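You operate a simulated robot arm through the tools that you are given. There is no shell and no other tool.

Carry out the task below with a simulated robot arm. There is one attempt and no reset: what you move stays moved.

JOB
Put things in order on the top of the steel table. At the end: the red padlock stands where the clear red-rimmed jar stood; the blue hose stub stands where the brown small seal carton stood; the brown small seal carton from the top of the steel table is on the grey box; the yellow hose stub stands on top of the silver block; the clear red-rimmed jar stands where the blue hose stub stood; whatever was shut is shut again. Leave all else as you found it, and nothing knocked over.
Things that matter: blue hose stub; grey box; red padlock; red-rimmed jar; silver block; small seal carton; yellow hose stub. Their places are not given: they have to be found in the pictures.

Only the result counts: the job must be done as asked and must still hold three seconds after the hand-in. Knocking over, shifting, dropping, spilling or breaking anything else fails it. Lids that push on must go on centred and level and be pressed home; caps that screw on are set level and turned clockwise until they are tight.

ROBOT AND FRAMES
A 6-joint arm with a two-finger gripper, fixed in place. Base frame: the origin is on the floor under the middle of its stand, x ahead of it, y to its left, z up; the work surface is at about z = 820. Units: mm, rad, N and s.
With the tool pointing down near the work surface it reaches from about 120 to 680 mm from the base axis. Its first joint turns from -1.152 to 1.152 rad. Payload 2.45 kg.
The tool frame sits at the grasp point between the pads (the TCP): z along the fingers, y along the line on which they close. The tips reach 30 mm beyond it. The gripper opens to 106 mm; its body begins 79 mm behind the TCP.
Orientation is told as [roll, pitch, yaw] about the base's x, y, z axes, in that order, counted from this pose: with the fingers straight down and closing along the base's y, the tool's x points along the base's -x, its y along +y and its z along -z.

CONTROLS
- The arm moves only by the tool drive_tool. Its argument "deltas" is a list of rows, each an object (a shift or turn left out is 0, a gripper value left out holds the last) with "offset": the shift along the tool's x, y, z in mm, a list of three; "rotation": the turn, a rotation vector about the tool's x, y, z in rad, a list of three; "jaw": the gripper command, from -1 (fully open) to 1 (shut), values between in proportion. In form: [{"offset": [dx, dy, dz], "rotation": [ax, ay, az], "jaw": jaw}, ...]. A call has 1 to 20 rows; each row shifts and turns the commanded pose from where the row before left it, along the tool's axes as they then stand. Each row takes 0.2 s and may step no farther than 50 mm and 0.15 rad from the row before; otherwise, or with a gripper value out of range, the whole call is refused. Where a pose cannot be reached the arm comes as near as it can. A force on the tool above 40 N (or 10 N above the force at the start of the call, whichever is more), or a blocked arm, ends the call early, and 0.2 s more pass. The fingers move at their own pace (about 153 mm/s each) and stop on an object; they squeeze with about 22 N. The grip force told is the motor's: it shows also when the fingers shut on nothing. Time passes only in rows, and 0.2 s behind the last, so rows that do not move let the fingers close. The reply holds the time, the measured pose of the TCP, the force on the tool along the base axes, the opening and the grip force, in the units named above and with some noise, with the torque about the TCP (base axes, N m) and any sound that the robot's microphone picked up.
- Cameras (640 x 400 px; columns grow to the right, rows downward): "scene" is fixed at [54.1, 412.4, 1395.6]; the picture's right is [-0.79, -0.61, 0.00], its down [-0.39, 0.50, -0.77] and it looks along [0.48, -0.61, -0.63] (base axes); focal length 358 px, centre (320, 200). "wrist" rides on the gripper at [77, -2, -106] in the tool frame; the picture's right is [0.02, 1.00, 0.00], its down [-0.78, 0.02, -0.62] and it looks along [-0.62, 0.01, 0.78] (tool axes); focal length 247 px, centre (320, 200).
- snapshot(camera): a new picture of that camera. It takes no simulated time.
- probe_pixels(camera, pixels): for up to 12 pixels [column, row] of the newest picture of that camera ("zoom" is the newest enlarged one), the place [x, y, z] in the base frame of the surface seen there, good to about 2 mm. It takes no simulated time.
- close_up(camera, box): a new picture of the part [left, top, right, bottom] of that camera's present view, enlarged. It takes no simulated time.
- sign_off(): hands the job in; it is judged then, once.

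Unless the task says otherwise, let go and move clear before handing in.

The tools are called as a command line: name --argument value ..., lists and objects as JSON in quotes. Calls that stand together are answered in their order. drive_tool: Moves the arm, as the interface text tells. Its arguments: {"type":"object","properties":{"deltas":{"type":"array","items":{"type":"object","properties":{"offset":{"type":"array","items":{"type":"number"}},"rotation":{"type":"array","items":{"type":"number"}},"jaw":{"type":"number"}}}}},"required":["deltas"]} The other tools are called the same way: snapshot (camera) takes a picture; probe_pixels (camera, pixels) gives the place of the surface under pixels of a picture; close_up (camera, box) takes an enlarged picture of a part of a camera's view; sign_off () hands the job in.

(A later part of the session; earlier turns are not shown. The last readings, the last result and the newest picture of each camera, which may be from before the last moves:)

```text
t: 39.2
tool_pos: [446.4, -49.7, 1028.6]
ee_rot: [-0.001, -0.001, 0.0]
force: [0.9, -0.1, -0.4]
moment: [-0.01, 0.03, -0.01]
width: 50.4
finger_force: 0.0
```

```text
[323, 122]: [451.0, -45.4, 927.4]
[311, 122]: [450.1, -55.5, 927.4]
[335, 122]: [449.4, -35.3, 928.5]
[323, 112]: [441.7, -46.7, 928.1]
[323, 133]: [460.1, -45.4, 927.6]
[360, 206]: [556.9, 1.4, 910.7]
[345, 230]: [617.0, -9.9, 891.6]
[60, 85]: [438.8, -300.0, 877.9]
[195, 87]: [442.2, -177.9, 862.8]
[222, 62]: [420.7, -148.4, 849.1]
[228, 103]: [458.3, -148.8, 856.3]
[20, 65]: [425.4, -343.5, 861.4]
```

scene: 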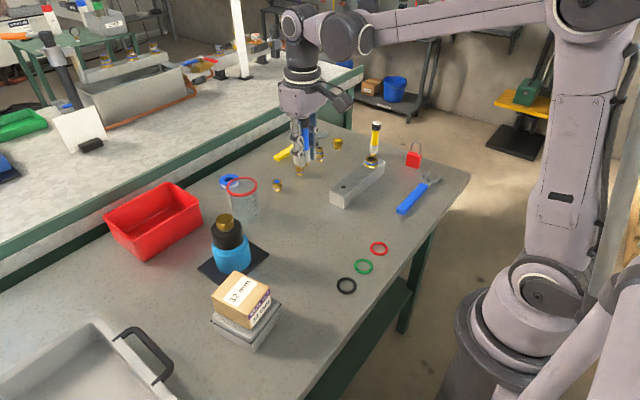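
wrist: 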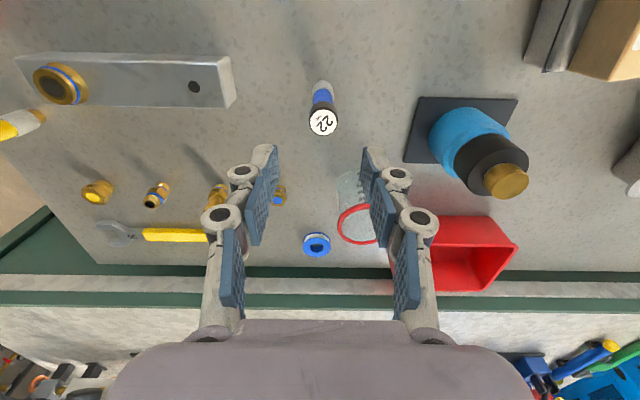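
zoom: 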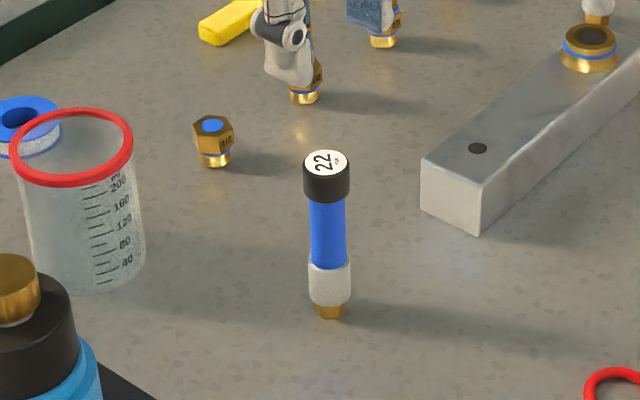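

The blue stub stands at about (450,-46.5), within 2 mm of the carton's old centre. Next I go above the jar at (588,11.5) with the jaw opened to about 90 mm.

drive_tool --deltas '[{"offset": [-23.4, 10, 5], "jaw": -0.7}, {"offset": [-23.4, 10, 10]}, {"offset": [-23.4, 10, 10]}, {"offset": [-23.4, 10, 10]}, {"offset": [-23.4, 10, 10]}, {"offset": [-23.4, 10, 10]}, {}]'

drive_tool --deltas '[{}]'

snapshot --camera "wrist"

close_up --camera "scene" --box '[160, 130, 320, 240]'

```text
t: 40.8
tool_pos: [588.4, 10.3, 975.2]
ee_rot: [0.0, -0.002, 0.001]
force: [0.0, -0.5, 0.1]
moment: [0.01, -0.01, -0.01]
width: 90.2
finger_force: 0.0
```

```text
t: 41.2
tool_pos: [589.1, 11.0, 976.7]
ee_rot: [0.0, -0.002, 0.0]
force: [0.7, 0.1, -0.4]
moment: [0.02, 0.04, 0.01]
width: 90.1
finger_force: 0.1
```

```text
taken
```

wrist: 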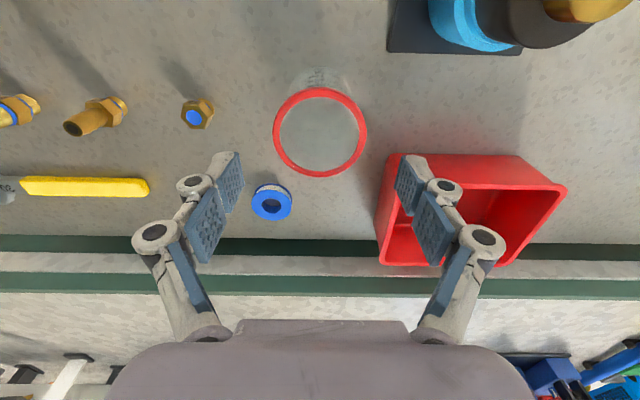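

```text
3.64 times, centred on (240, 185) of scene
```

zoom: 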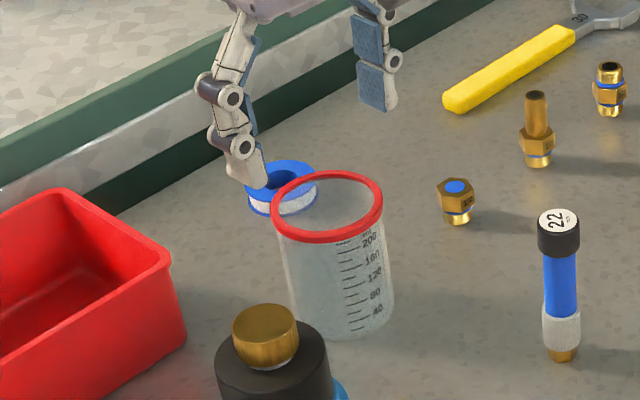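

The jar's rim sits centred at wrist column 320. I probe its rim all around plus the nearby bin edge.

probe_pixels --camera "wrist" --pixels '[[276, 131], [363, 131], [320, 91], [320, 173], [289, 101], [351, 101], [288, 161], [352, 161], [390, 160], [380, 250], [400, 52], [320, 131]]'

```text
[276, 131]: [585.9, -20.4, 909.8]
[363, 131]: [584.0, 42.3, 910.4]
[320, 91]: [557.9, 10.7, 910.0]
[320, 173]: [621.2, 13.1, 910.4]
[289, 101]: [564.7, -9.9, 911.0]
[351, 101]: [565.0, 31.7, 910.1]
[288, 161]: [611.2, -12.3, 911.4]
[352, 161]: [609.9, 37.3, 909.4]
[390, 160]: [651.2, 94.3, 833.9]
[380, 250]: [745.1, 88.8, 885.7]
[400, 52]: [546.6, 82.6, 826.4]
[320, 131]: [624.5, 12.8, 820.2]
```

The rim centre is (589.3,11.3), right under the tool. I descend to z≈862 with the fingers straddling the jar.

drive_tool --deltas '[{"offset": [-0.6, 0.5, 20]}, {"offset": [0, 0, 25]}, {"offset": [0, 0, 25]}, {"offset": [0, 0, 25]}, {"offset": [0, 0, 14]}, {"offset": [0, 0, 5]}, {}]'

snapshot --camera "wrist"

close_up --camera "scene" --box '[160, 130, 320, 240]'

```text
t: 42.8
tool_pos: [589.1, 11.9, 860.8]
ee_rot: [-0.002, -0.003, 0.0]
force: [1.3, -0.1, 0.3]
moment: [0.01, -0.01, 0.0]
width: 90.2
finger_force: 0.1
```

```text
taken
```

wrist: 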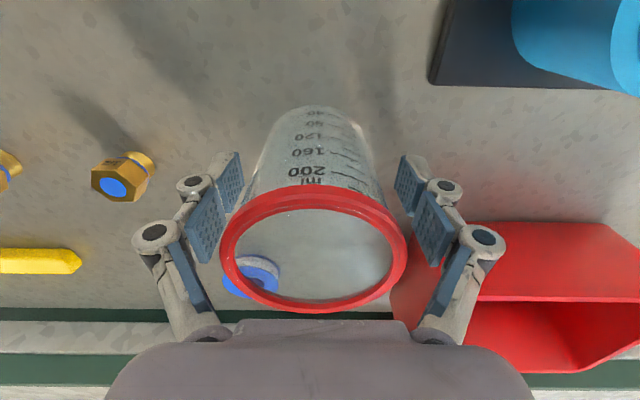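

```text
3.64 times, centred on (240, 185) of scene
```

zoom: 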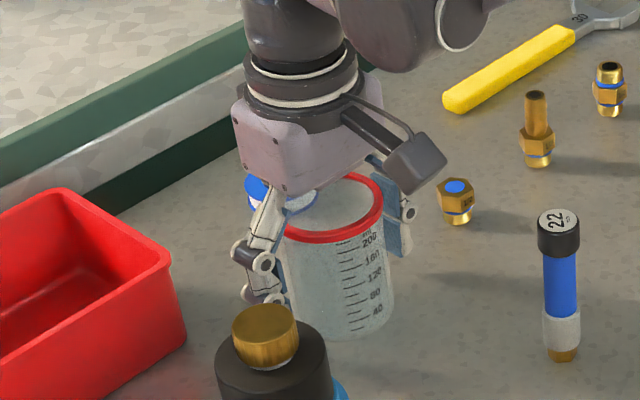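

The jar is empty and sits squarely between the fingers. I close on it.

drive_tool --deltas '[{"jaw": -0.35}, {"jaw": -0.1}, {"jaw": 1}, {"jaw": 1}]'

snapshot --camera "wrist"

```text
t: 43.8
tool_pos: [589.0, 13.2, 860.0]
ee_rot: [0.001, -0.001, 0.0]
force: [0.6, 0.7, 2.1]
moment: [-0.02, -0.01, 0.05]
width: 64.6
finger_force: 22.3
```

```text
taken
```

wrist: 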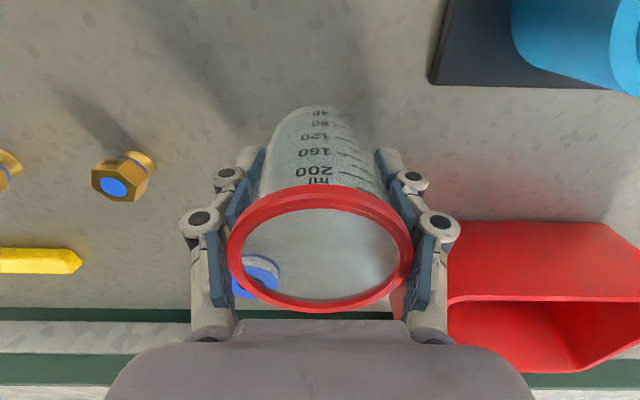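

The jar is held at width 64.6. I lift it straight up to about z 1015.

drive_tool --deltas '[{"offset": [0, 0, -3]}, {"offset": [0, 0, -12]}, {"offset": [0, 0, -25]}, {"offset": [0, 0, -30]}, {"offset": [0, 0, -30]}, {"offset": [0, 0, -30]}, {"offset": [0, 0, -25]}, {}]'

drive_tool --deltas '[{"rotation": [0, 0, 0.15]}, {"rotation": [0, 0, 0.15]}, {"rotation": [0, 0, 0.15]}, {"rotation": [0, 0, 0.15]}, {"rotation": [0, 0, 0.15]}, {"rotation": [0, 0, 0.15]}, {}]'

snapshot --camera "wrist"

snapshot --camera "scene"

```text
t: 45.6
tool_pos: [588.3, 13.0, 1019.1]
ee_rot: [-0.001, -0.003, 0.0]
force: [0.0, -0.1, -0.5]
moment: [-0.03, 0.01, -0.01]
width: 64.7
finger_force: 21.9
```

```text
t: 47.2
tool_pos: [588.6, 13.7, 1015.2]
ee_rot: [0.001, -0.001, -0.901]
force: [0.0, 0.0, -0.9]
moment: [0.02, -0.02, 0.01]
width: 64.6
finger_force: 22.6
```

```text
taken
```

wrist: 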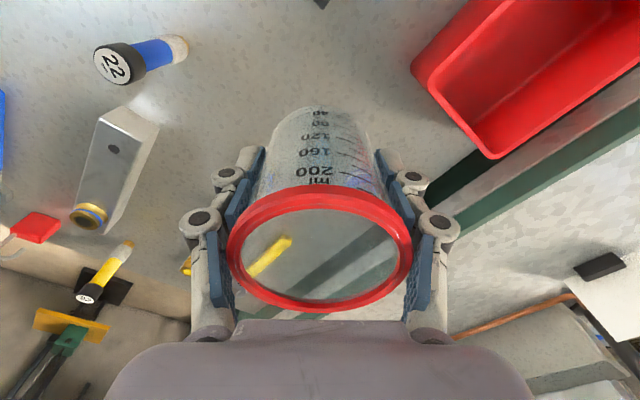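

```text
taken
```

scene: 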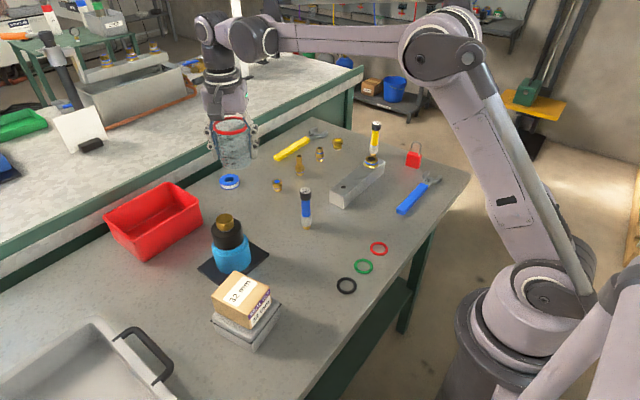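

The jar hangs level at about (588.5,13.3,1016). I carry it over the bin's front, at jar-bottom z≈975, to (571,310.8).

drive_tool --deltas '[{"offset": [22.17, 15.56, 0]}, {"offset": [22.17, 15.56, 0]}, {"offset": [22.17, 15.56, 0]}, {"offset": [22.17, 15.56, 0]}, {"offset": [22.17, 15.56, 0]}, {"offset": [22.17, 15.56, 0]}, {"offset": [22.17, 15.56, 0]}, {"offset": [22.17, 15.56, 0]}, {"offset": [22.17, 15.56, 0]}, {"offset": [22.17, 15.56, 0]}, {"offset": [22.17, 15.56, 0]}, {}]'

drive_tool --deltas '[{}]'

drive_tool --deltas '[{}]'

snapshot --camera "wrist"

snapshot --camera "scene"

```text
t: 49.8
tool_pos: [568.0, 313.6, 1018.2]
ee_rot: [0.002, -0.001, -0.899]
force: [-0.2, -0.4, -0.9]
moment: [0.01, 0.03, -0.01]
width: 64.6
finger_force: 22.0
```

```text
t: 50.2
tool_pos: [568.7, 313.1, 1016.8]
ee_rot: [0.003, -0.002, -0.899]
force: [-0.8, -0.3, -1.3]
moment: [-0.01, 0.03, 0.03]
width: 64.6
finger_force: 22.2
```

```text
t: 50.6
tool_pos: [569.1, 313.4, 1017.8]
ee_rot: [0.002, -0.003, -0.899]
force: [0.7, 0.1, -0.6]
moment: [-0.01, -0.01, 0.0]
width: 64.5
finger_force: 22.0
```

```text
taken
```

wrist: 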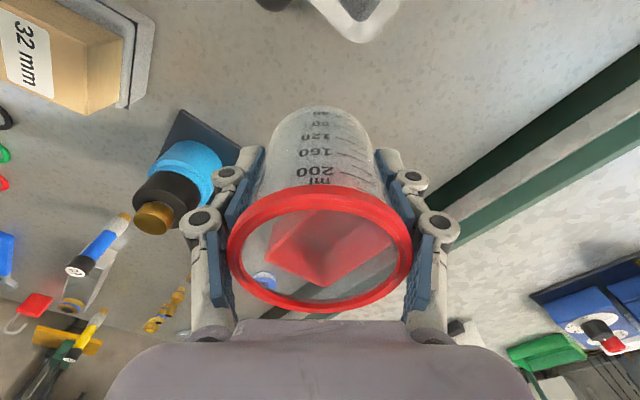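

```text
taken
```

scene: 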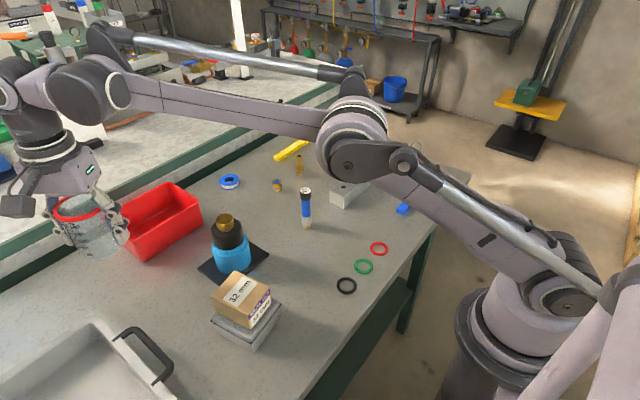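

The TCP averages (568.6,313.4); I correct by (+2.4,-2.6) and descend toward z≈864, about 3 mm above the table contact.

drive_tool --deltas '[{"offset": [-3.5, 0.3, 20]}, {"offset": [0, 0, 28]}, {"offset": [0, 0, 28]}, {"offset": [0, 0, 28]}, {"offset": [0, 0, 25]}, {"offset": [0, 0, 15]}, {"offset": [0, 0, 8]}, {}]'

drive_tool --deltas '[{}]'

snapshot --camera "wrist"

close_up --camera "scene" --box '[40, 190, 220, 330]'

```text
t: 52.4
tool_pos: [572.9, 309.2, 862.1]
ee_rot: [0.001, -0.001, -0.899]
force: [0.2, -0.1, 0.2]
moment: [0.02, 0.03, -0.02]
width: 64.4
finger_force: 21.6
```

```text
t: 52.8
tool_pos: [572.6, 309.7, 863.6]
ee_rot: [0.0, -0.002, -0.9]
force: [0.0, -0.2, -0.9]
moment: [0.0, -0.01, 0.01]
width: 64.6
finger_force: 22.6
```

```text
taken
```

wrist: 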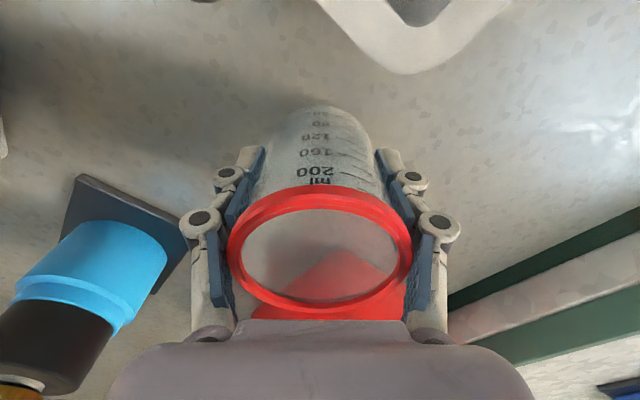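

```text
2.86 times, centred on (130, 260) of scene
```

zoom: 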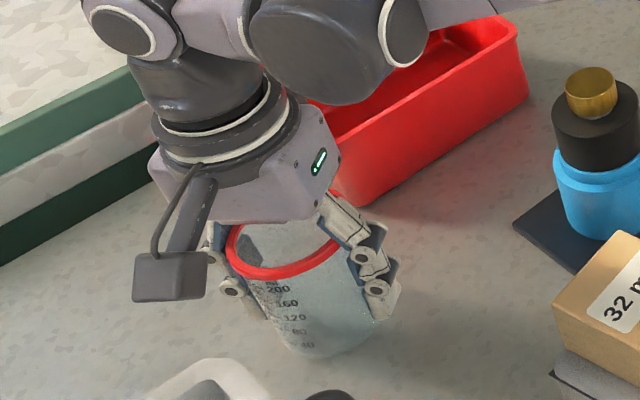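

The TCP is about (572.7,309.5); I nudge 1.5 mm back and lower in small steps.

drive_tool --deltas '[{"offset": [1.5, -0.3, 0]}, {"offset": [0, 0, 1]}, {}]'

drive_tool --deltas '[{"offset": [0, 0, 1]}, {}]'

```text
t: 53.6
tool_pos: [572.3, 309.2, 862.5]
ee_rot: [0.001, -0.002, -0.9]
force: [0.5, 0.5, -0.7]
moment: [0.0, 0.02, -0.02]
width: 64.6
finger_force: 21.7
```

```text
t: 54.2
tool_pos: [571.9, 309.9, 862.2]
ee_rot: [0.001, -0.002, -0.898]
force: [0.4, 0.1, -0.5]
moment: [0.02, 0.01, 0.0]
width: 64.3
finger_force: 22.1
```

Position is about (572,309.7); still no contact. I continue down.

drive_tool --deltas '[{"offset": [0.8, 0, 1]}, {}]'

drive_tool --deltas '[{"offset": [0, 0, 0.7]}, {}]'

```text
t: 54.8
tool_pos: [572.3, 310.8, 860.7]
ee_rot: [0.001, -0.002, -0.9]
force: [2.5, -5.0, 15.7]
moment: [-0.14, -0.06, 0.11]
width: 64.9
finger_force: 22.3
```

```text
t: 55.4
tool_pos: [571.1, 311.3, 858.8]
ee_rot: [0.002, -0.002, -0.898]
force: [4.4, -0.9, 15.4]
moment: [-0.07, -0.12, 0.04]
width: 64.3
finger_force: 21.9
```

Contact at about 15 N: the jar stands on the table. I ease up 0.8 mm and open the fingers in steps.

drive_tool --deltas '[{"offset": [0, 0, -0.8]}, {}, {"jaw": -0.3}, {"jaw": -0.45}, {"jaw": -0.6}, {}]'

snapshot --camera "wrist"

close_up --camera "scene" --box '[40, 190, 220, 330]'

```text
t: 56.8
tool_pos: [571.0, 311.1, 860.2]
ee_rot: [0.002, -0.002, -0.899]
force: [0.2, -0.1, 0.0]
moment: [0.01, 0.0, 0.0]
width: 85.0
finger_force: 0.1
```

```text
taken
```

wrist: 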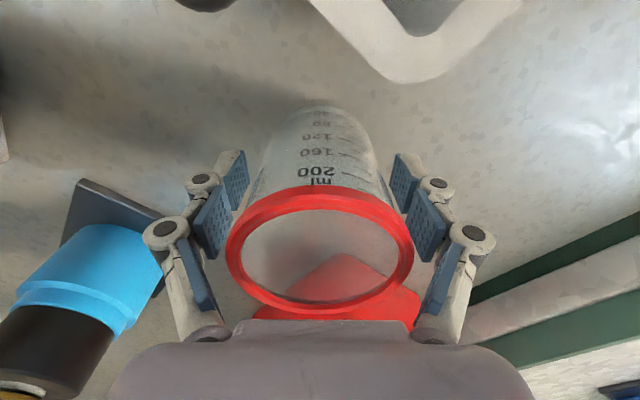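

```text
2.86 times, centred on (130, 260) of scene
```

zoom: 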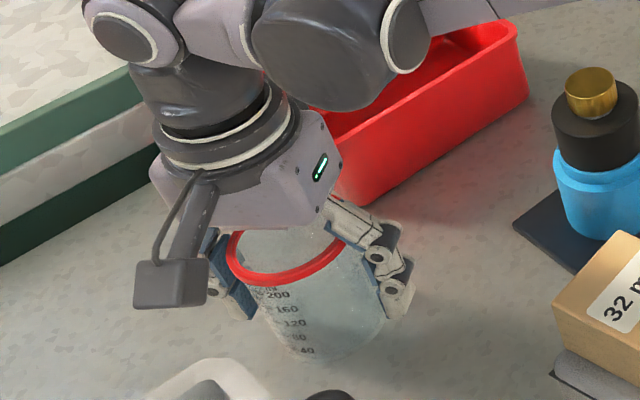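

The jar is released and free on both sides. I rise straight up clear of it and check its position.

drive_tool --deltas '[{"offset": [0, 0, -10]}, {"offset": [0, 0, -20]}, {"offset": [0, 0, -30]}, {"offset": [0, 0, -35]}, {"offset": [0, 0, -35]}, {"offset": [0, 0, -20]}, {}]'

snapshot --camera "wrist"

close_up --camera "scene" --box '[60, 210, 200, 320]'

```text
t: 58.4
tool_pos: [570.7, 309.6, 1011.9]
ee_rot: [0.002, -0.001, -0.898]
force: [0.5, -0.1, 0.1]
moment: [-0.01, -0.05, -0.04]
width: 85.1
finger_force: 0.2
```

```text
taken
```

wrist: 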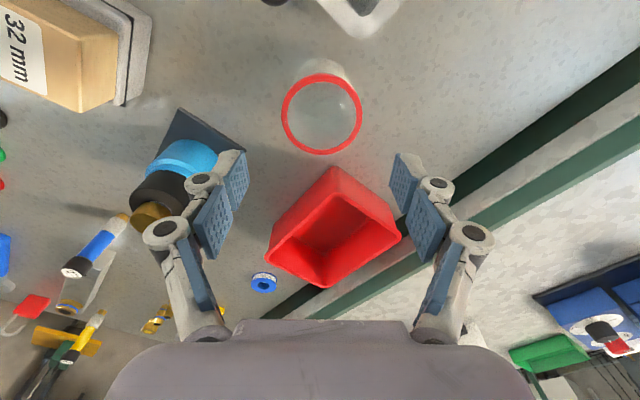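

```text
3.64 times, centred on (130, 265) of scene
```

zoom: 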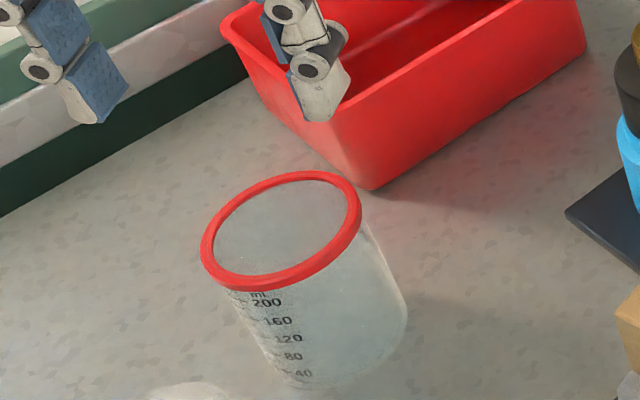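

probe_pixels --camera "wrist" --pixels '[[284, 114], [359, 114], [322, 78], [322, 151], [295, 86], [349, 88], [294, 141], [349, 142]]'

close_up --camera "scene" --box '[330, 100, 480, 220]'

```text
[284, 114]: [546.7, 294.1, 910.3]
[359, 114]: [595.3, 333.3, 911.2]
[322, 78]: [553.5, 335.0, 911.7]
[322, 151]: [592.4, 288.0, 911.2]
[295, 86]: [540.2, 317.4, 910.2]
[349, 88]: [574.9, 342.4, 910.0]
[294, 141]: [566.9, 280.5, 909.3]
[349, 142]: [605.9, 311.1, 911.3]
```

```text
3.33 times, centred on (405, 160) of scene
```

zoom: 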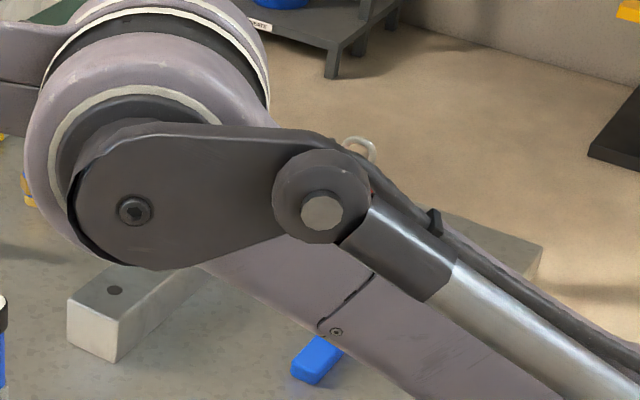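

The jar's rim centre reads about (572,312.7), within 2 mm of the stub's old place. Next the padlock: I rotate back to yaw 0 and travel across at z≈1012 toward it.

drive_tool --deltas '[{"offset": [0, 0, -10], "rotation": [0, 0, -0.15]}, {"rotation": [0, 0, -0.15]}, {"rotation": [0, 0, -0.15]}, {"rotation": [0, 0, -0.15]}, {"rotation": [0, 0, -0.15]}, {"rotation": [0, 0, -0.15]}, {"offset": [12, -41, 0]}, {"offset": [12, -41, 0]}, {"offset": [12, -41, 0]}, {"offset": [12, -41, 0]}, {"offset": [12, -41, 0]}, {"offset": [12, -41, 0]}, {"offset": [12, -41, 0]}, {"offset": [12, -41, 0]}, {"offset": [12, -41, 0]}, {"offset": [12, -41, 0]}, {}]'

drive_tool --deltas '[{"offset": [18, -40, 0]}, {"offset": [18, -40, 0]}, {"offset": [18, -40, 0]}, {"offset": [18, -40, 0]}, {"offset": [11, -40, 0]}, {"offset": [0, -40, 0]}, {"offset": [0, -40, 0]}, {}]'

snapshot --camera "wrist"

snapshot --camera "scene"

```text
t: 62.0
tool_pos: [451.8, -99.7, 1021.1]
ee_rot: [0.0, -0.003, 0.002]
force: [0.4, 0.4, 0.3]
moment: [-0.01, -0.02, -0.04]
width: 84.7
finger_force: 0.1
```

```text
t: 63.8
tool_pos: [367.6, -383.5, 1021.2]
ee_rot: [0.0, -0.003, 0.002]
force: [-0.1, 1.2, 0.1]
moment: [0.03, -0.01, 0.02]
width: 85.1
finger_force: 0.1
```

```text
taken
```

wrist: 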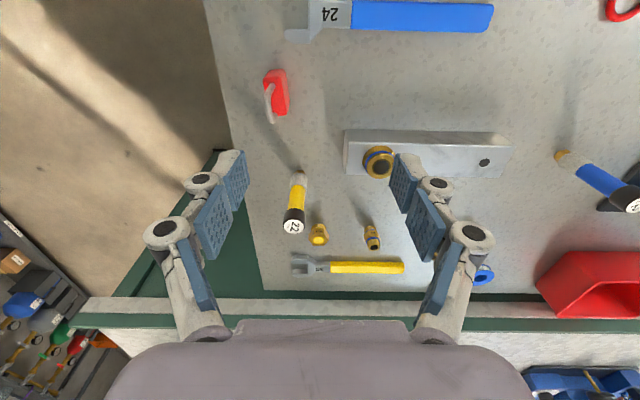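

```text
taken
```

scene: 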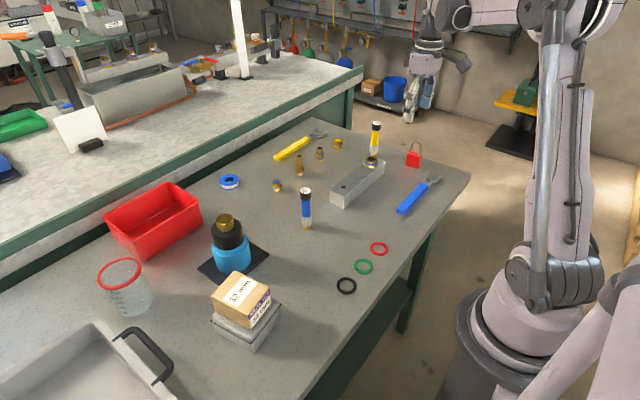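

The padlock is visible at wrist (276,92) and scene (414,155). I zoom in on it in both views.

close_up --camera "wrist" --box '[235, 50, 325, 140]'

probe_pixels --camera "zoom" --pixels '[[290, 120], [300, 200], [320, 140], [330, 200], [330, 260], [250, 260], [260, 330], [230, 180], [350, 130], [280, 260], [240, 300], [270, 150]]'

close_up --camera "scene" --box '[380, 125, 450, 185]'

```text
4.44 times, centred on (280, 95) of wrist
```

zoom: 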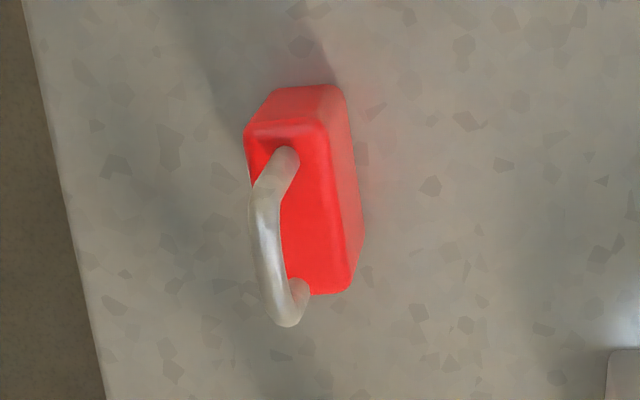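

```text
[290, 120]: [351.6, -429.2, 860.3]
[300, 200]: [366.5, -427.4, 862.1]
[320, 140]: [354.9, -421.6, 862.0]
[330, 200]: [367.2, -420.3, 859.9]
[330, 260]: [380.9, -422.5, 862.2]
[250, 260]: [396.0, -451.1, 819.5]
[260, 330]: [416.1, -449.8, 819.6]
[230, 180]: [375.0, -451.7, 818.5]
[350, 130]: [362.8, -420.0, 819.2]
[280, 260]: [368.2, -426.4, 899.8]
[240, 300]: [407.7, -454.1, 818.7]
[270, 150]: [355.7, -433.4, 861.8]
```

```text
6.67 times, centred on (415, 155) of scene
```

zoom: 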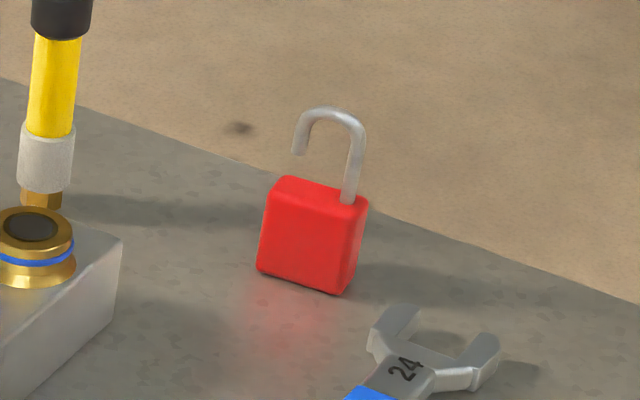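

The padlock is an upright red body (top z≈862) with an open shackle rising to ≈900. I probe its corners to get centre and orientation.

probe_pixels --camera "zoom" --pixels '[[270, 192], [348, 208], [364, 202], [285, 180], [320, 192], [260, 268], [340, 289], [357, 278], [300, 235], [352, 250], [330, 110], [353, 180]]'

close_up --camera "wrist" --box '[245, 60, 305, 120]'

probe_pixels --camera "zoom" --pixels '[[222, 150], [300, 155], [350, 150], [385, 330], [390, 290], [360, 345], [330, 350], [260, 235], [280, 320], [295, 120], [360, 250], [330, 300]]'

```text
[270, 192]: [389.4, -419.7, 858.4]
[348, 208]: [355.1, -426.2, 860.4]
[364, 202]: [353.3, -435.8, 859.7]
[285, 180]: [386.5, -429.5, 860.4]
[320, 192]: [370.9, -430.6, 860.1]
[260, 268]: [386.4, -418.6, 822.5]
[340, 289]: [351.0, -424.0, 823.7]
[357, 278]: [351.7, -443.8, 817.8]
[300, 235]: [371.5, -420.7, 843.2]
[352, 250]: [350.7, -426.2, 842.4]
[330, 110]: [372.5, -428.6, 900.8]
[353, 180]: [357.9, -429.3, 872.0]
```

```text
6.67 times, centred on (275, 90) of wrist
```

zoom: 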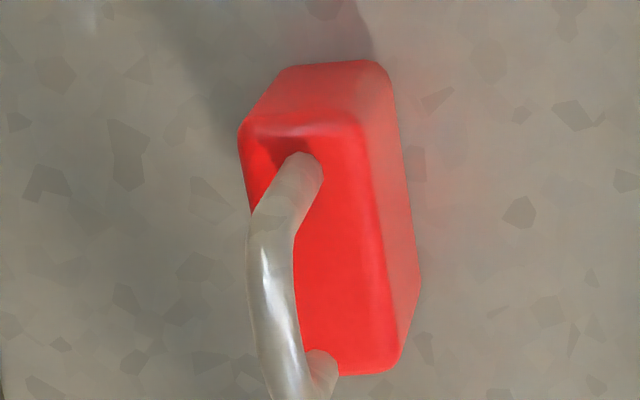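

```text
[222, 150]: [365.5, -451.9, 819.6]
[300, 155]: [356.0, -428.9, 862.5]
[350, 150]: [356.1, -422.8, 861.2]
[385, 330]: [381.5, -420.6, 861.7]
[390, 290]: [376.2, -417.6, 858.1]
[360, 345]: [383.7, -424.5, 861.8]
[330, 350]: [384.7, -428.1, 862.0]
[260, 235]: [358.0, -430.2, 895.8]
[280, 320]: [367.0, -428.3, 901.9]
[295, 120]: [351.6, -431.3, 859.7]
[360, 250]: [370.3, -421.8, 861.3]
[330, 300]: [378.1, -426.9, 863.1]
```

The padlock body spans x≈350–389, front face y≈-420.5, turned about +0.17 rad, centre about (369.7,-430). I rotate to yaw 0.17, narrow the jaw to 60 mm and move above it at z≈960.

drive_tool --deltas '[{"rotation": [0, 0, -0.085], "jaw": -0.13}, {"rotation": [0, 0, -0.085]}, {"offset": [2.9, -23.1, 20]}, {"offset": [2.9, -23.1, 20]}, {"offset": [0, 0, 20]}, {}]'

drive_tool --deltas '[{}]'

snapshot --camera "wrist"

close_up --camera "scene" --box '[360, 80, 480, 180]'

```text
t: 65.2
tool_pos: [371.8, -425.2, 961.3]
ee_rot: [-0.001, 0.001, 0.172]
force: [0.5, 0.3, 0.1]
moment: [0.01, -0.01, 0.0]
width: 59.9
finger_force: 0.0
```

```text
t: 65.6
tool_pos: [371.6, -425.5, 961.8]
ee_rot: [-0.002, -0.003, 0.172]
force: [-0.7, 0.1, -0.1]
moment: [0.02, -0.03, -0.03]
width: 59.7
finger_force: 0.0
```

```text
taken
```

wrist: 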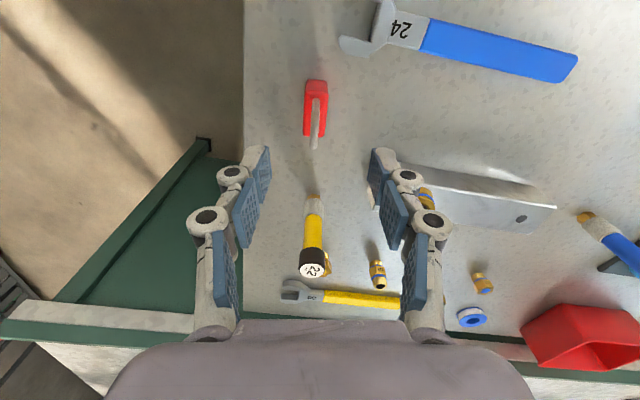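

```text
4.00 times, centred on (420, 130) of scene
```

zoom: 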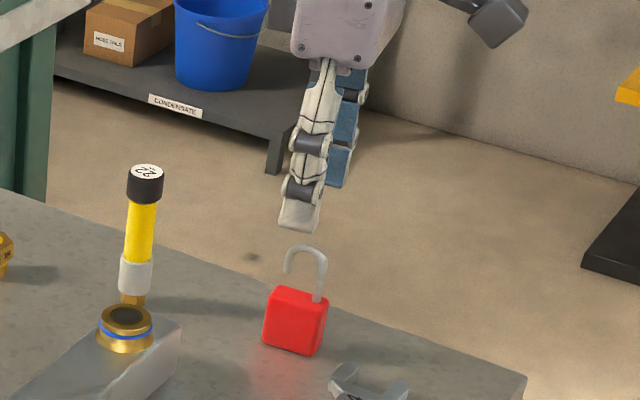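

The padlock body lines up with the view (columns 305–328). I probe both its top edges from here for a precise centre.

close_up --camera "wrist" --box '[286, 70, 346, 160]'

```text
4.44 times, centred on (316, 115) of wrist
```

zoom: 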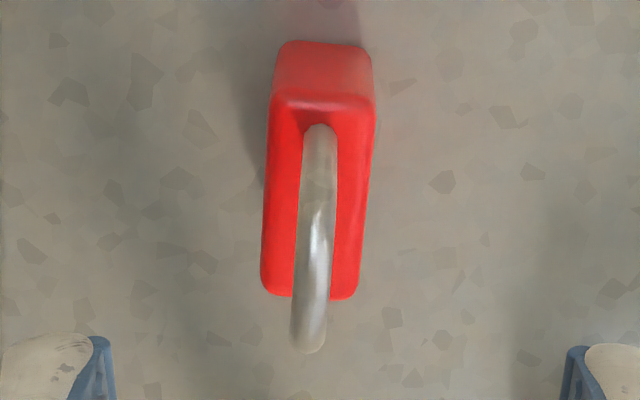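

probe_pixels --camera "zoom" --pixels '[[275, 105], [372, 108], [264, 280], [357, 285], [270, 190], [368, 190], [320, 100], [280, 290], [345, 294], [315, 230], [308, 340], [322, 135]]'

```text
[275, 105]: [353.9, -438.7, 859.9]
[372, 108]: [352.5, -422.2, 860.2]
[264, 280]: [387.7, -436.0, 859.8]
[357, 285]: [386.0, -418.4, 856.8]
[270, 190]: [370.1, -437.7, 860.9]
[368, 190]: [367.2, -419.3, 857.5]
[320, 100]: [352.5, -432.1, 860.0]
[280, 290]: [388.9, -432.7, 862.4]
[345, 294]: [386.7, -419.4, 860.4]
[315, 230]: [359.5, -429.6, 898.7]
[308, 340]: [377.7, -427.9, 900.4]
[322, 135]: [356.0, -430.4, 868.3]
```

The corners give a centre of (370,-428.8) and yaw ≈0.11. I rotate slightly, shift over it, and descend to z≈857 with tips just above the table.

drive_tool --deltas '[{"rotation": [0, 0, 0.06]}, {"offset": [2.1, -3.2, 0]}, {"offset": [0, 0, 25]}, {"offset": [0, 0, 25]}, {"offset": [0, 0, 25]}, {"offset": [0, 0, 18]}, {"offset": [0, 0, 8]}, {"offset": [0, 0, 4]}, {}]'

snapshot --camera "wrist"

close_up --camera "scene" --box '[360, 80, 480, 180]'

```text
t: 67.6
tool_pos: [368.1, -428.3, 855.4]
ee_rot: [-0.004, -0.002, 0.109]
force: [0.3, -0.4, 0.5]
moment: [-0.01, -0.04, 0.01]
width: 59.8
finger_force: 0.1
```

```text
taken
```

wrist: 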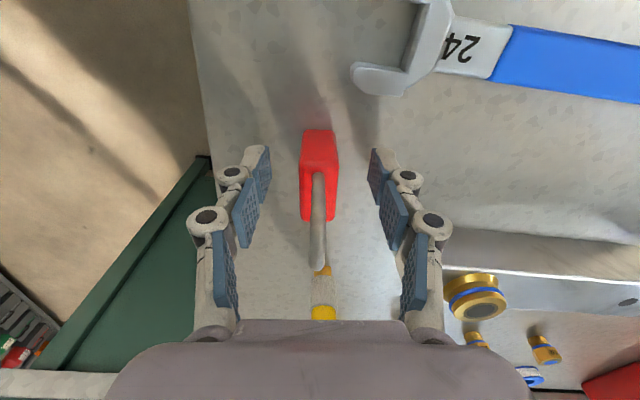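

```text
4.00 times, centred on (420, 130) of scene
```

zoom: 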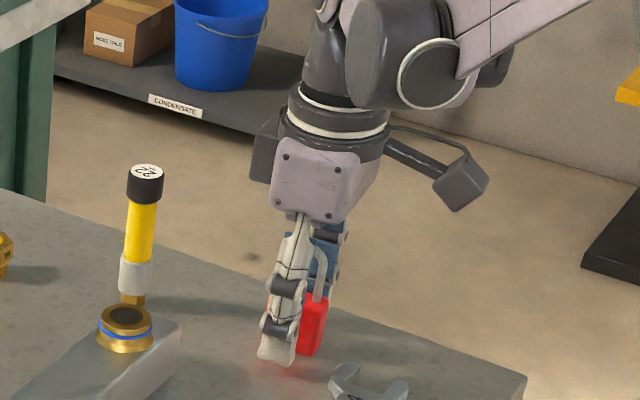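

The padlock body sits centred between the pads (wrist columns 300–338), aligned with the fingers. I close on it.

drive_tool --deltas '[{"jaw": 0.3}, {"jaw": 0.5}, {"jaw": 1}, {"jaw": 1}]'

snapshot --camera "wrist"

```text
t: 68.6
tool_pos: [369.5, -429.9, 856.5]
ee_rot: [-0.001, -0.002, 0.109]
force: [0.2, 0.2, 0.2]
moment: [-0.02, -0.04, 0.0]
width: 19.4
finger_force: 21.9
```

```text
taken
```

wrist: 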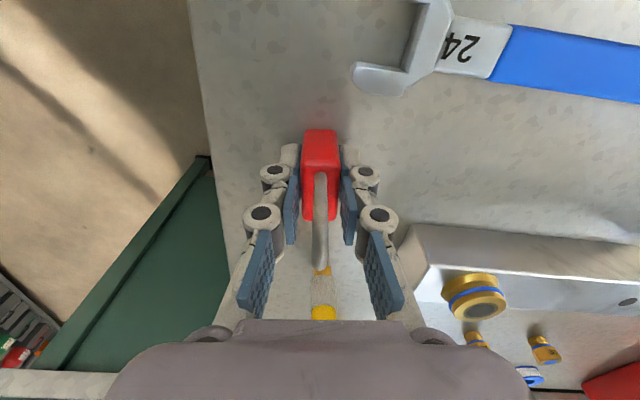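

The padlock is gripped (width 19.4). I lift it straight up to about z 1000.

drive_tool --deltas '[{"offset": [0, 0, -3]}, {"offset": [0, 0, -12]}, {"offset": [0, 0, -25]}, {"offset": [0, 0, -30]}, {"offset": [0, 0, -30]}, {"offset": [0, 0, -30]}, {"offset": [0, 0, -20]}, {}]'

drive_tool --deltas '[{"rotation": [0, 0, 0.11]}, {}]'

snapshot --camera "wrist"

```text
t: 70.4
tool_pos: [367.5, -429.3, 1005.5]
ee_rot: [-0.002, -0.002, 0.111]
force: [-0.2, -0.8, 0.1]
moment: [0.02, 0.01, -0.02]
width: 19.4
finger_force: 22.1
```

```text
t: 71.0
tool_pos: [369.0, -428.6, 1005.4]
ee_rot: [-0.002, -0.002, 0.0]
force: [-0.9, -0.1, -0.8]
moment: [-0.01, -0.02, 0.02]
width: 19.1
finger_force: 21.9
```

```text
taken
```

wrist: 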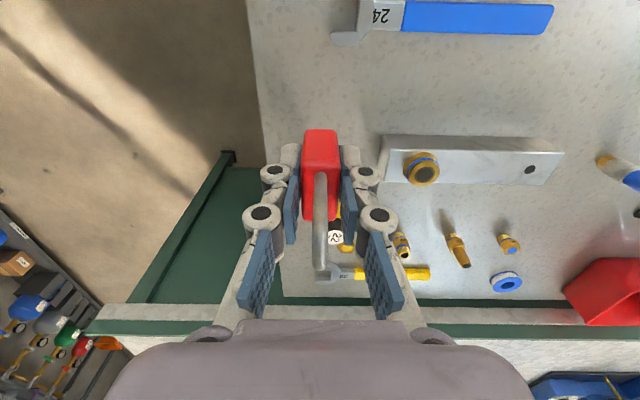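

The padlock hangs straight, now at yaw 0. I carry it to above the jar's old place at (589,11.3), with its bottom at z≈968, above all obstacles.

drive_tool --deltas '[{"offset": [-12.94, 25.9, 0]}, {"offset": [-12.94, 25.9, 0]}, {"offset": [-12.94, 25.9, 0]}, {"offset": [-12.94, 25.9, 0]}, {"offset": [-12.94, 25.9, 0]}, {"offset": [-12.94, 25.9, 0]}, {"offset": [-12.94, 25.9, 0]}, {"offset": [-12.94, 25.9, 0]}, {"offset": [-12.94, 25.9, 0]}, {"offset": [-12.94, 25.9, 0]}, {"offset": [-12.94, 25.9, 0]}, {"offset": [-12.94, 25.9, 0]}, {"offset": [-12.94, 25.9, 0]}, {"offset": [-12.94, 25.9, 0]}, {"offset": [-12.94, 25.9, 0]}, {"offset": [-12.94, 25.9, 0]}, {"offset": [-12.94, 25.9, 0]}, {}]'

drive_tool --deltas '[{}]'

drive_tool --deltas '[{}]'

snapshot --camera "wrist"

snapshot --camera "scene"

```text
t: 74.8
tool_pos: [587.8, 10.3, 1006.8]
ee_rot: [0.0, -0.001, 0.0]
force: [-0.1, 0.8, -0.4]
moment: [-0.01, 0.01, 0.02]
width: 19.3
finger_force: 22.0
```

```text
t: 75.2
tool_pos: [585.9, 9.7, 1007.5]
ee_rot: [-0.001, -0.002, 0.0]
force: [-0.1, -0.8, -0.6]
moment: [0.03, 0.0, 0.0]
width: 19.2
finger_force: 22.7
```

```text
t: 75.6
tool_pos: [587.6, 9.4, 1006.9]
ee_rot: [0.0, -0.002, 0.0]
force: [-0.5, -0.2, -1.1]
moment: [-0.01, -0.03, 0.01]
width: 19.3
finger_force: 22.2
```

```text
taken
```

wrist: 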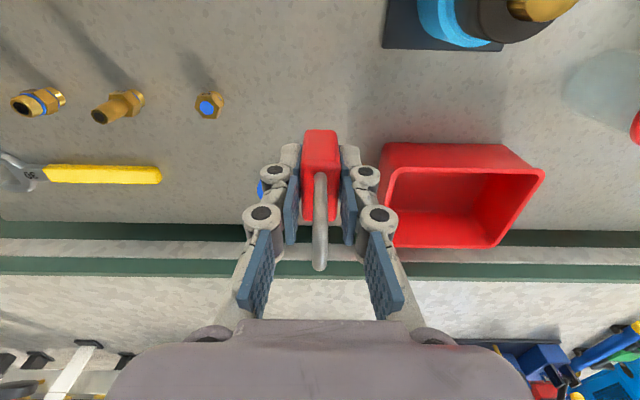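

```text
taken
```

scene: 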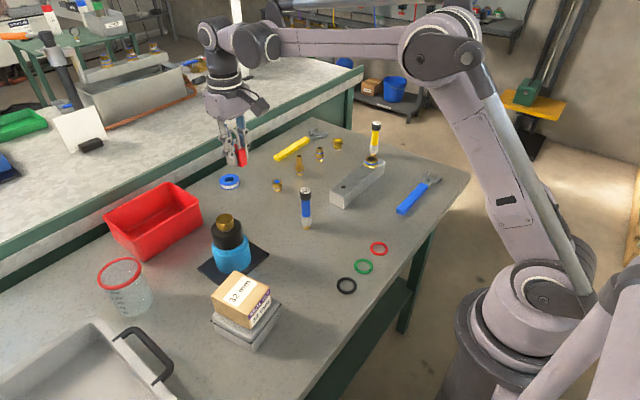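

The TCP averages (587.1,9.8); I add (1.2,1.5) and descend to about z 860, just above contact at ≈856.

drive_tool --deltas '[{"offset": [-1.2, 1.5, 20]}, {"offset": [0, 0, 28]}, {"offset": [0, 0, 28]}, {"offset": [0, 0, 28]}, {"offset": [0, 0, 25]}, {"offset": [0, 0, 12]}, {"offset": [0, 0, 5]}, {}]'

drive_tool --deltas '[{}]'

close_up --camera "scene" --box '[170, 130, 310, 240]'

```text
t: 77.4
tool_pos: [589.7, 10.9, 859.4]
ee_rot: [0.001, -0.002, 0.0]
force: [-0.2, 1.1, 0.0]
moment: [0.02, 0.01, 0.01]
width: 19.4
finger_force: 22.6
```

```text
t: 77.8
tool_pos: [589.3, 11.4, 858.6]
ee_rot: [0.0, -0.002, 0.0]
force: [-0.2, 0.4, -1.8]
moment: [0.01, -0.02, -0.01]
width: 19.3
finger_force: 22.3
```

```text
3.64 times, centred on (240, 185) of scene
```

zoom: 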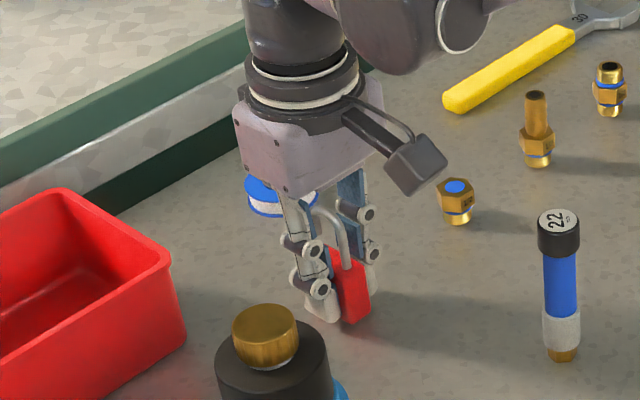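

The padlock is at (589.4,11.2), a couple of mm above the table. I lower in steps until contact.

drive_tool --deltas '[{"offset": [0, 0, 1]}, {}]'

drive_tool --deltas '[{"offset": [0, 0, 1]}, {}]'

drive_tool --deltas '[{"offset": [0, 0, 0.6]}, {}]'

```text
t: 78.4
tool_pos: [589.4, 11.5, 858.6]
ee_rot: [0.0, -0.001, 0.0]
force: [-0.5, 0.5, -1.4]
moment: [0.0, -0.01, 0.04]
width: 19.0
finger_force: 21.9
```

```text
t: 79.0
tool_pos: [588.8, 13.4, 858.3]
ee_rot: [0.001, -0.002, -0.001]
force: [-0.6, 0.5, -0.3]
moment: [0.01, 0.0, 0.0]
width: 19.2
finger_force: 22.7
```

```text
t: 79.6
tool_pos: [589.7, 12.5, 857.9]
ee_rot: [-0.003, -0.001, 0.0]
force: [-0.2, -0.4, -1.3]
moment: [0.01, -0.01, 0.02]
width: 19.2
finger_force: 22.2
```

drive_tool --deltas '[{"offset": [0, 0, 0.8]}, {}]'

drive_tool --deltas '[{"offset": [0, 0, 0.6]}, {}]'

```text
t: 80.2
tool_pos: [590.6, 13.2, 856.8]
ee_rot: [-0.001, -0.003, -0.001]
force: [0.5, 0.5, -1.1]
moment: [0.04, -0.03, 0.02]
width: 19.4
finger_force: 22.4
```

```text
t: 80.8
tool_pos: [589.2, 13.3, 857.5]
ee_rot: [0.0, -0.002, 0.0]
force: [-0.1, 0.0, -1.4]
moment: [-0.03, 0.0, -0.04]
width: 19.2
finger_force: 21.8
```

Still no contact (force z about -1.4 N, z≈857). I continue in small steps with a 1 mm y correction.

drive_tool --deltas '[{"offset": [0, -1, 0.6]}, {}]'

drive_tool --deltas '[{"offset": [0, 0, 0.6]}, {}]'

```text
t: 81.4
tool_pos: [592.0, 10.9, 856.3]
ee_rot: [-0.001, -0.002, 0.001]
force: [-0.4, 1.8, 5.0]
moment: [0.03, -0.01, 0.0]
width: 19.4
finger_force: 22.3
```

```text
t: 82.0
tool_pos: [590.0, 12.1, 855.5]
ee_rot: [0.001, -0.001, 0.001]
force: [-1.4, 0.1, 18.1]
moment: [-0.01, 0.03, -0.02]
width: 19.4
finger_force: 22.1
```

Contact is clear at 18 N with the padlock near (590,11.8). I ease up and open the fingers to about 40 mm, then rise.

drive_tool --deltas '[{"offset": [0, 0, -0.7]}, {}, {"jaw": 0.5}, {"jaw": 0.3}, {"jaw": 0.15}, {}]'

snapshot --camera "wrist"

close_up --camera "scene" --box '[170, 130, 310, 240]'

```text
t: 83.4
tool_pos: [589.8, 11.2, 855.5]
ee_rot: [-0.001, -0.003, 0.001]
force: [-0.6, -0.3, 0.0]
moment: [0.03, 0.04, 0.01]
width: 44.9
finger_force: 0.2
```

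```text
taken
```

wrist: 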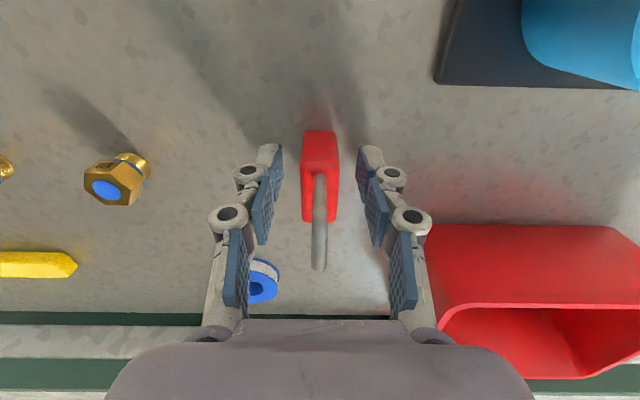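

```text
3.64 times, centred on (240, 185) of scene
```

zoom: 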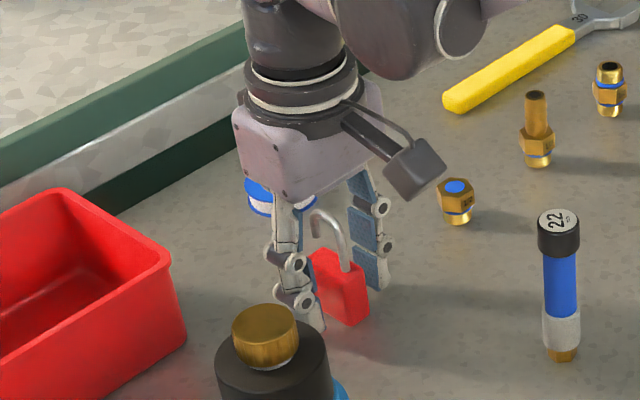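

The padlock stands upright and free of the pads. I rise straight up and check its place.

drive_tool --deltas '[{"offset": [0, 0, -10]}, {"offset": [0, 0, -20]}, {"offset": [0, 0, -30]}, {"offset": [0, 0, -35]}, {"offset": [0, 0, -35]}, {"offset": [0, 0, -25]}, {}]'

snapshot --camera "wrist"

close_up --camera "scene" --box '[170, 130, 310, 240]'

```text
t: 85.0
tool_pos: [589.9, 9.3, 1012.2]
ee_rot: [-0.002, -0.001, -0.001]
force: [-0.3, 0.1, 0.0]
moment: [-0.01, 0.0, -0.02]
width: 45.1
finger_force: 0.0
```

```text
taken
```

wrist: 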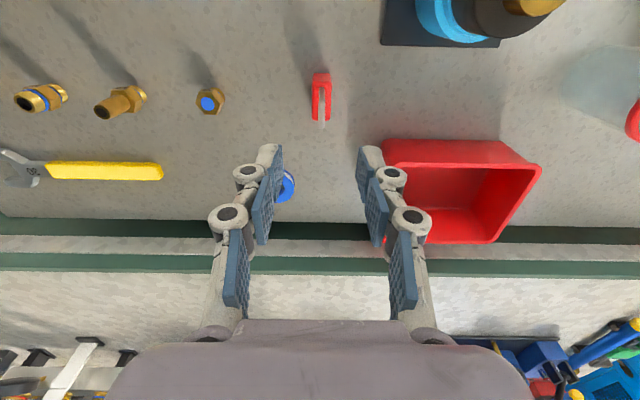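

```text
3.64 times, centred on (240, 185) of scene
```

zoom: 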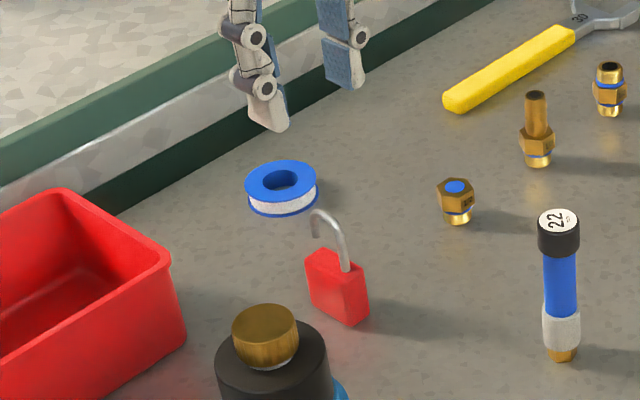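

close_up --camera "wrist" --box '[290, 60, 350, 140]'

probe_pixels --camera "wrist" --pixels '[[314, 84], [330, 83], [314, 117], [330, 116], [322, 85], [317, 100], [328, 100], [322, 76]]'

```text
5.00 times, centred on (320, 100) of wrist
```

zoom: 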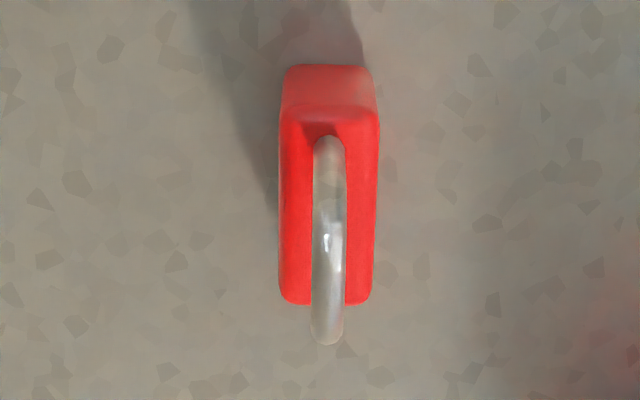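

```text
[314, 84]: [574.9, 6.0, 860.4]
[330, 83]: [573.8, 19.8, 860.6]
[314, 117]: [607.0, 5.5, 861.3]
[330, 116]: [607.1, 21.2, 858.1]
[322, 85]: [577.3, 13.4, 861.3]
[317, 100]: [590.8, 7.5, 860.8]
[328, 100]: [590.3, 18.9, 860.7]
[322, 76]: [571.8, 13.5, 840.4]
```

The padlock's body centre reads about (590.5,13), within 2 mm of the jar's old centre. Last is the yellow stub: I move above it near (488,-400) at the same height.

drive_tool --deltas '[{"offset": [10, -41, 0], "jaw": 0}, {"offset": [10, -41, 0]}, {"offset": [10, -41, 0]}, {"offset": [10, -41, 0]}, {"offset": [10, -41, 0]}, {"offset": [10, -41, 0]}, {"offset": [10, -41, 0]}, {"offset": [10, -41, 0]}, {"offset": [10, -41, 0]}, {"offset": [10, -41, 0]}, {}]'

drive_tool --deltas '[{}]'

snapshot --camera "wrist"

snapshot --camera "scene"

```text
t: 87.4
tool_pos: [487.6, -401.8, 1012.6]
ee_rot: [0.0, -0.002, 0.001]
force: [0.0, 0.0, -1.0]
moment: [0.03, -0.01, 0.02]
width: 52.9
finger_force: 0.1
```

```text
t: 87.8
tool_pos: [488.7, -400.0, 1011.1]
ee_rot: [-0.001, -0.002, -0.001]
force: [0.0, -0.3, 0.2]
moment: [0.02, 0.05, 0.01]
width: 53.1
finger_force: 0.1
```

```text
taken
```

wrist: 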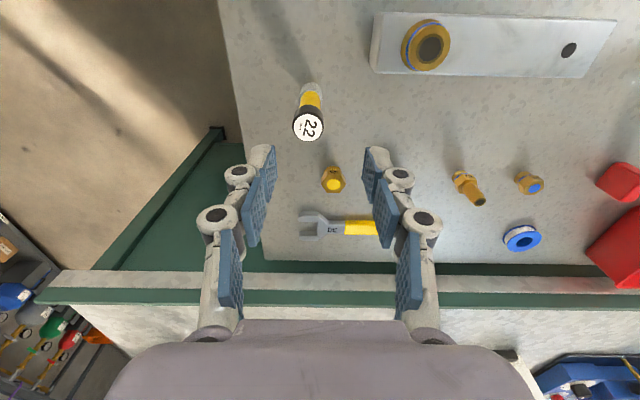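

```text
taken
```

scene: 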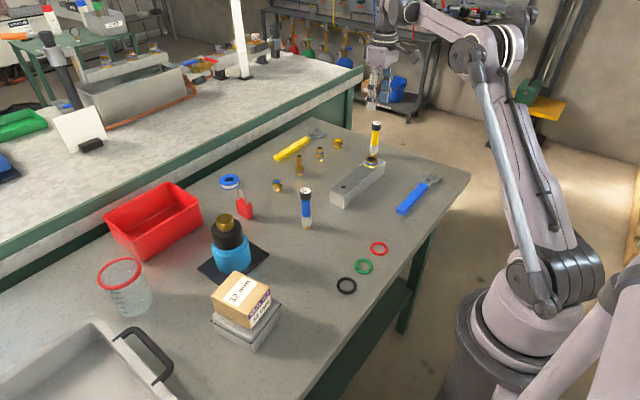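

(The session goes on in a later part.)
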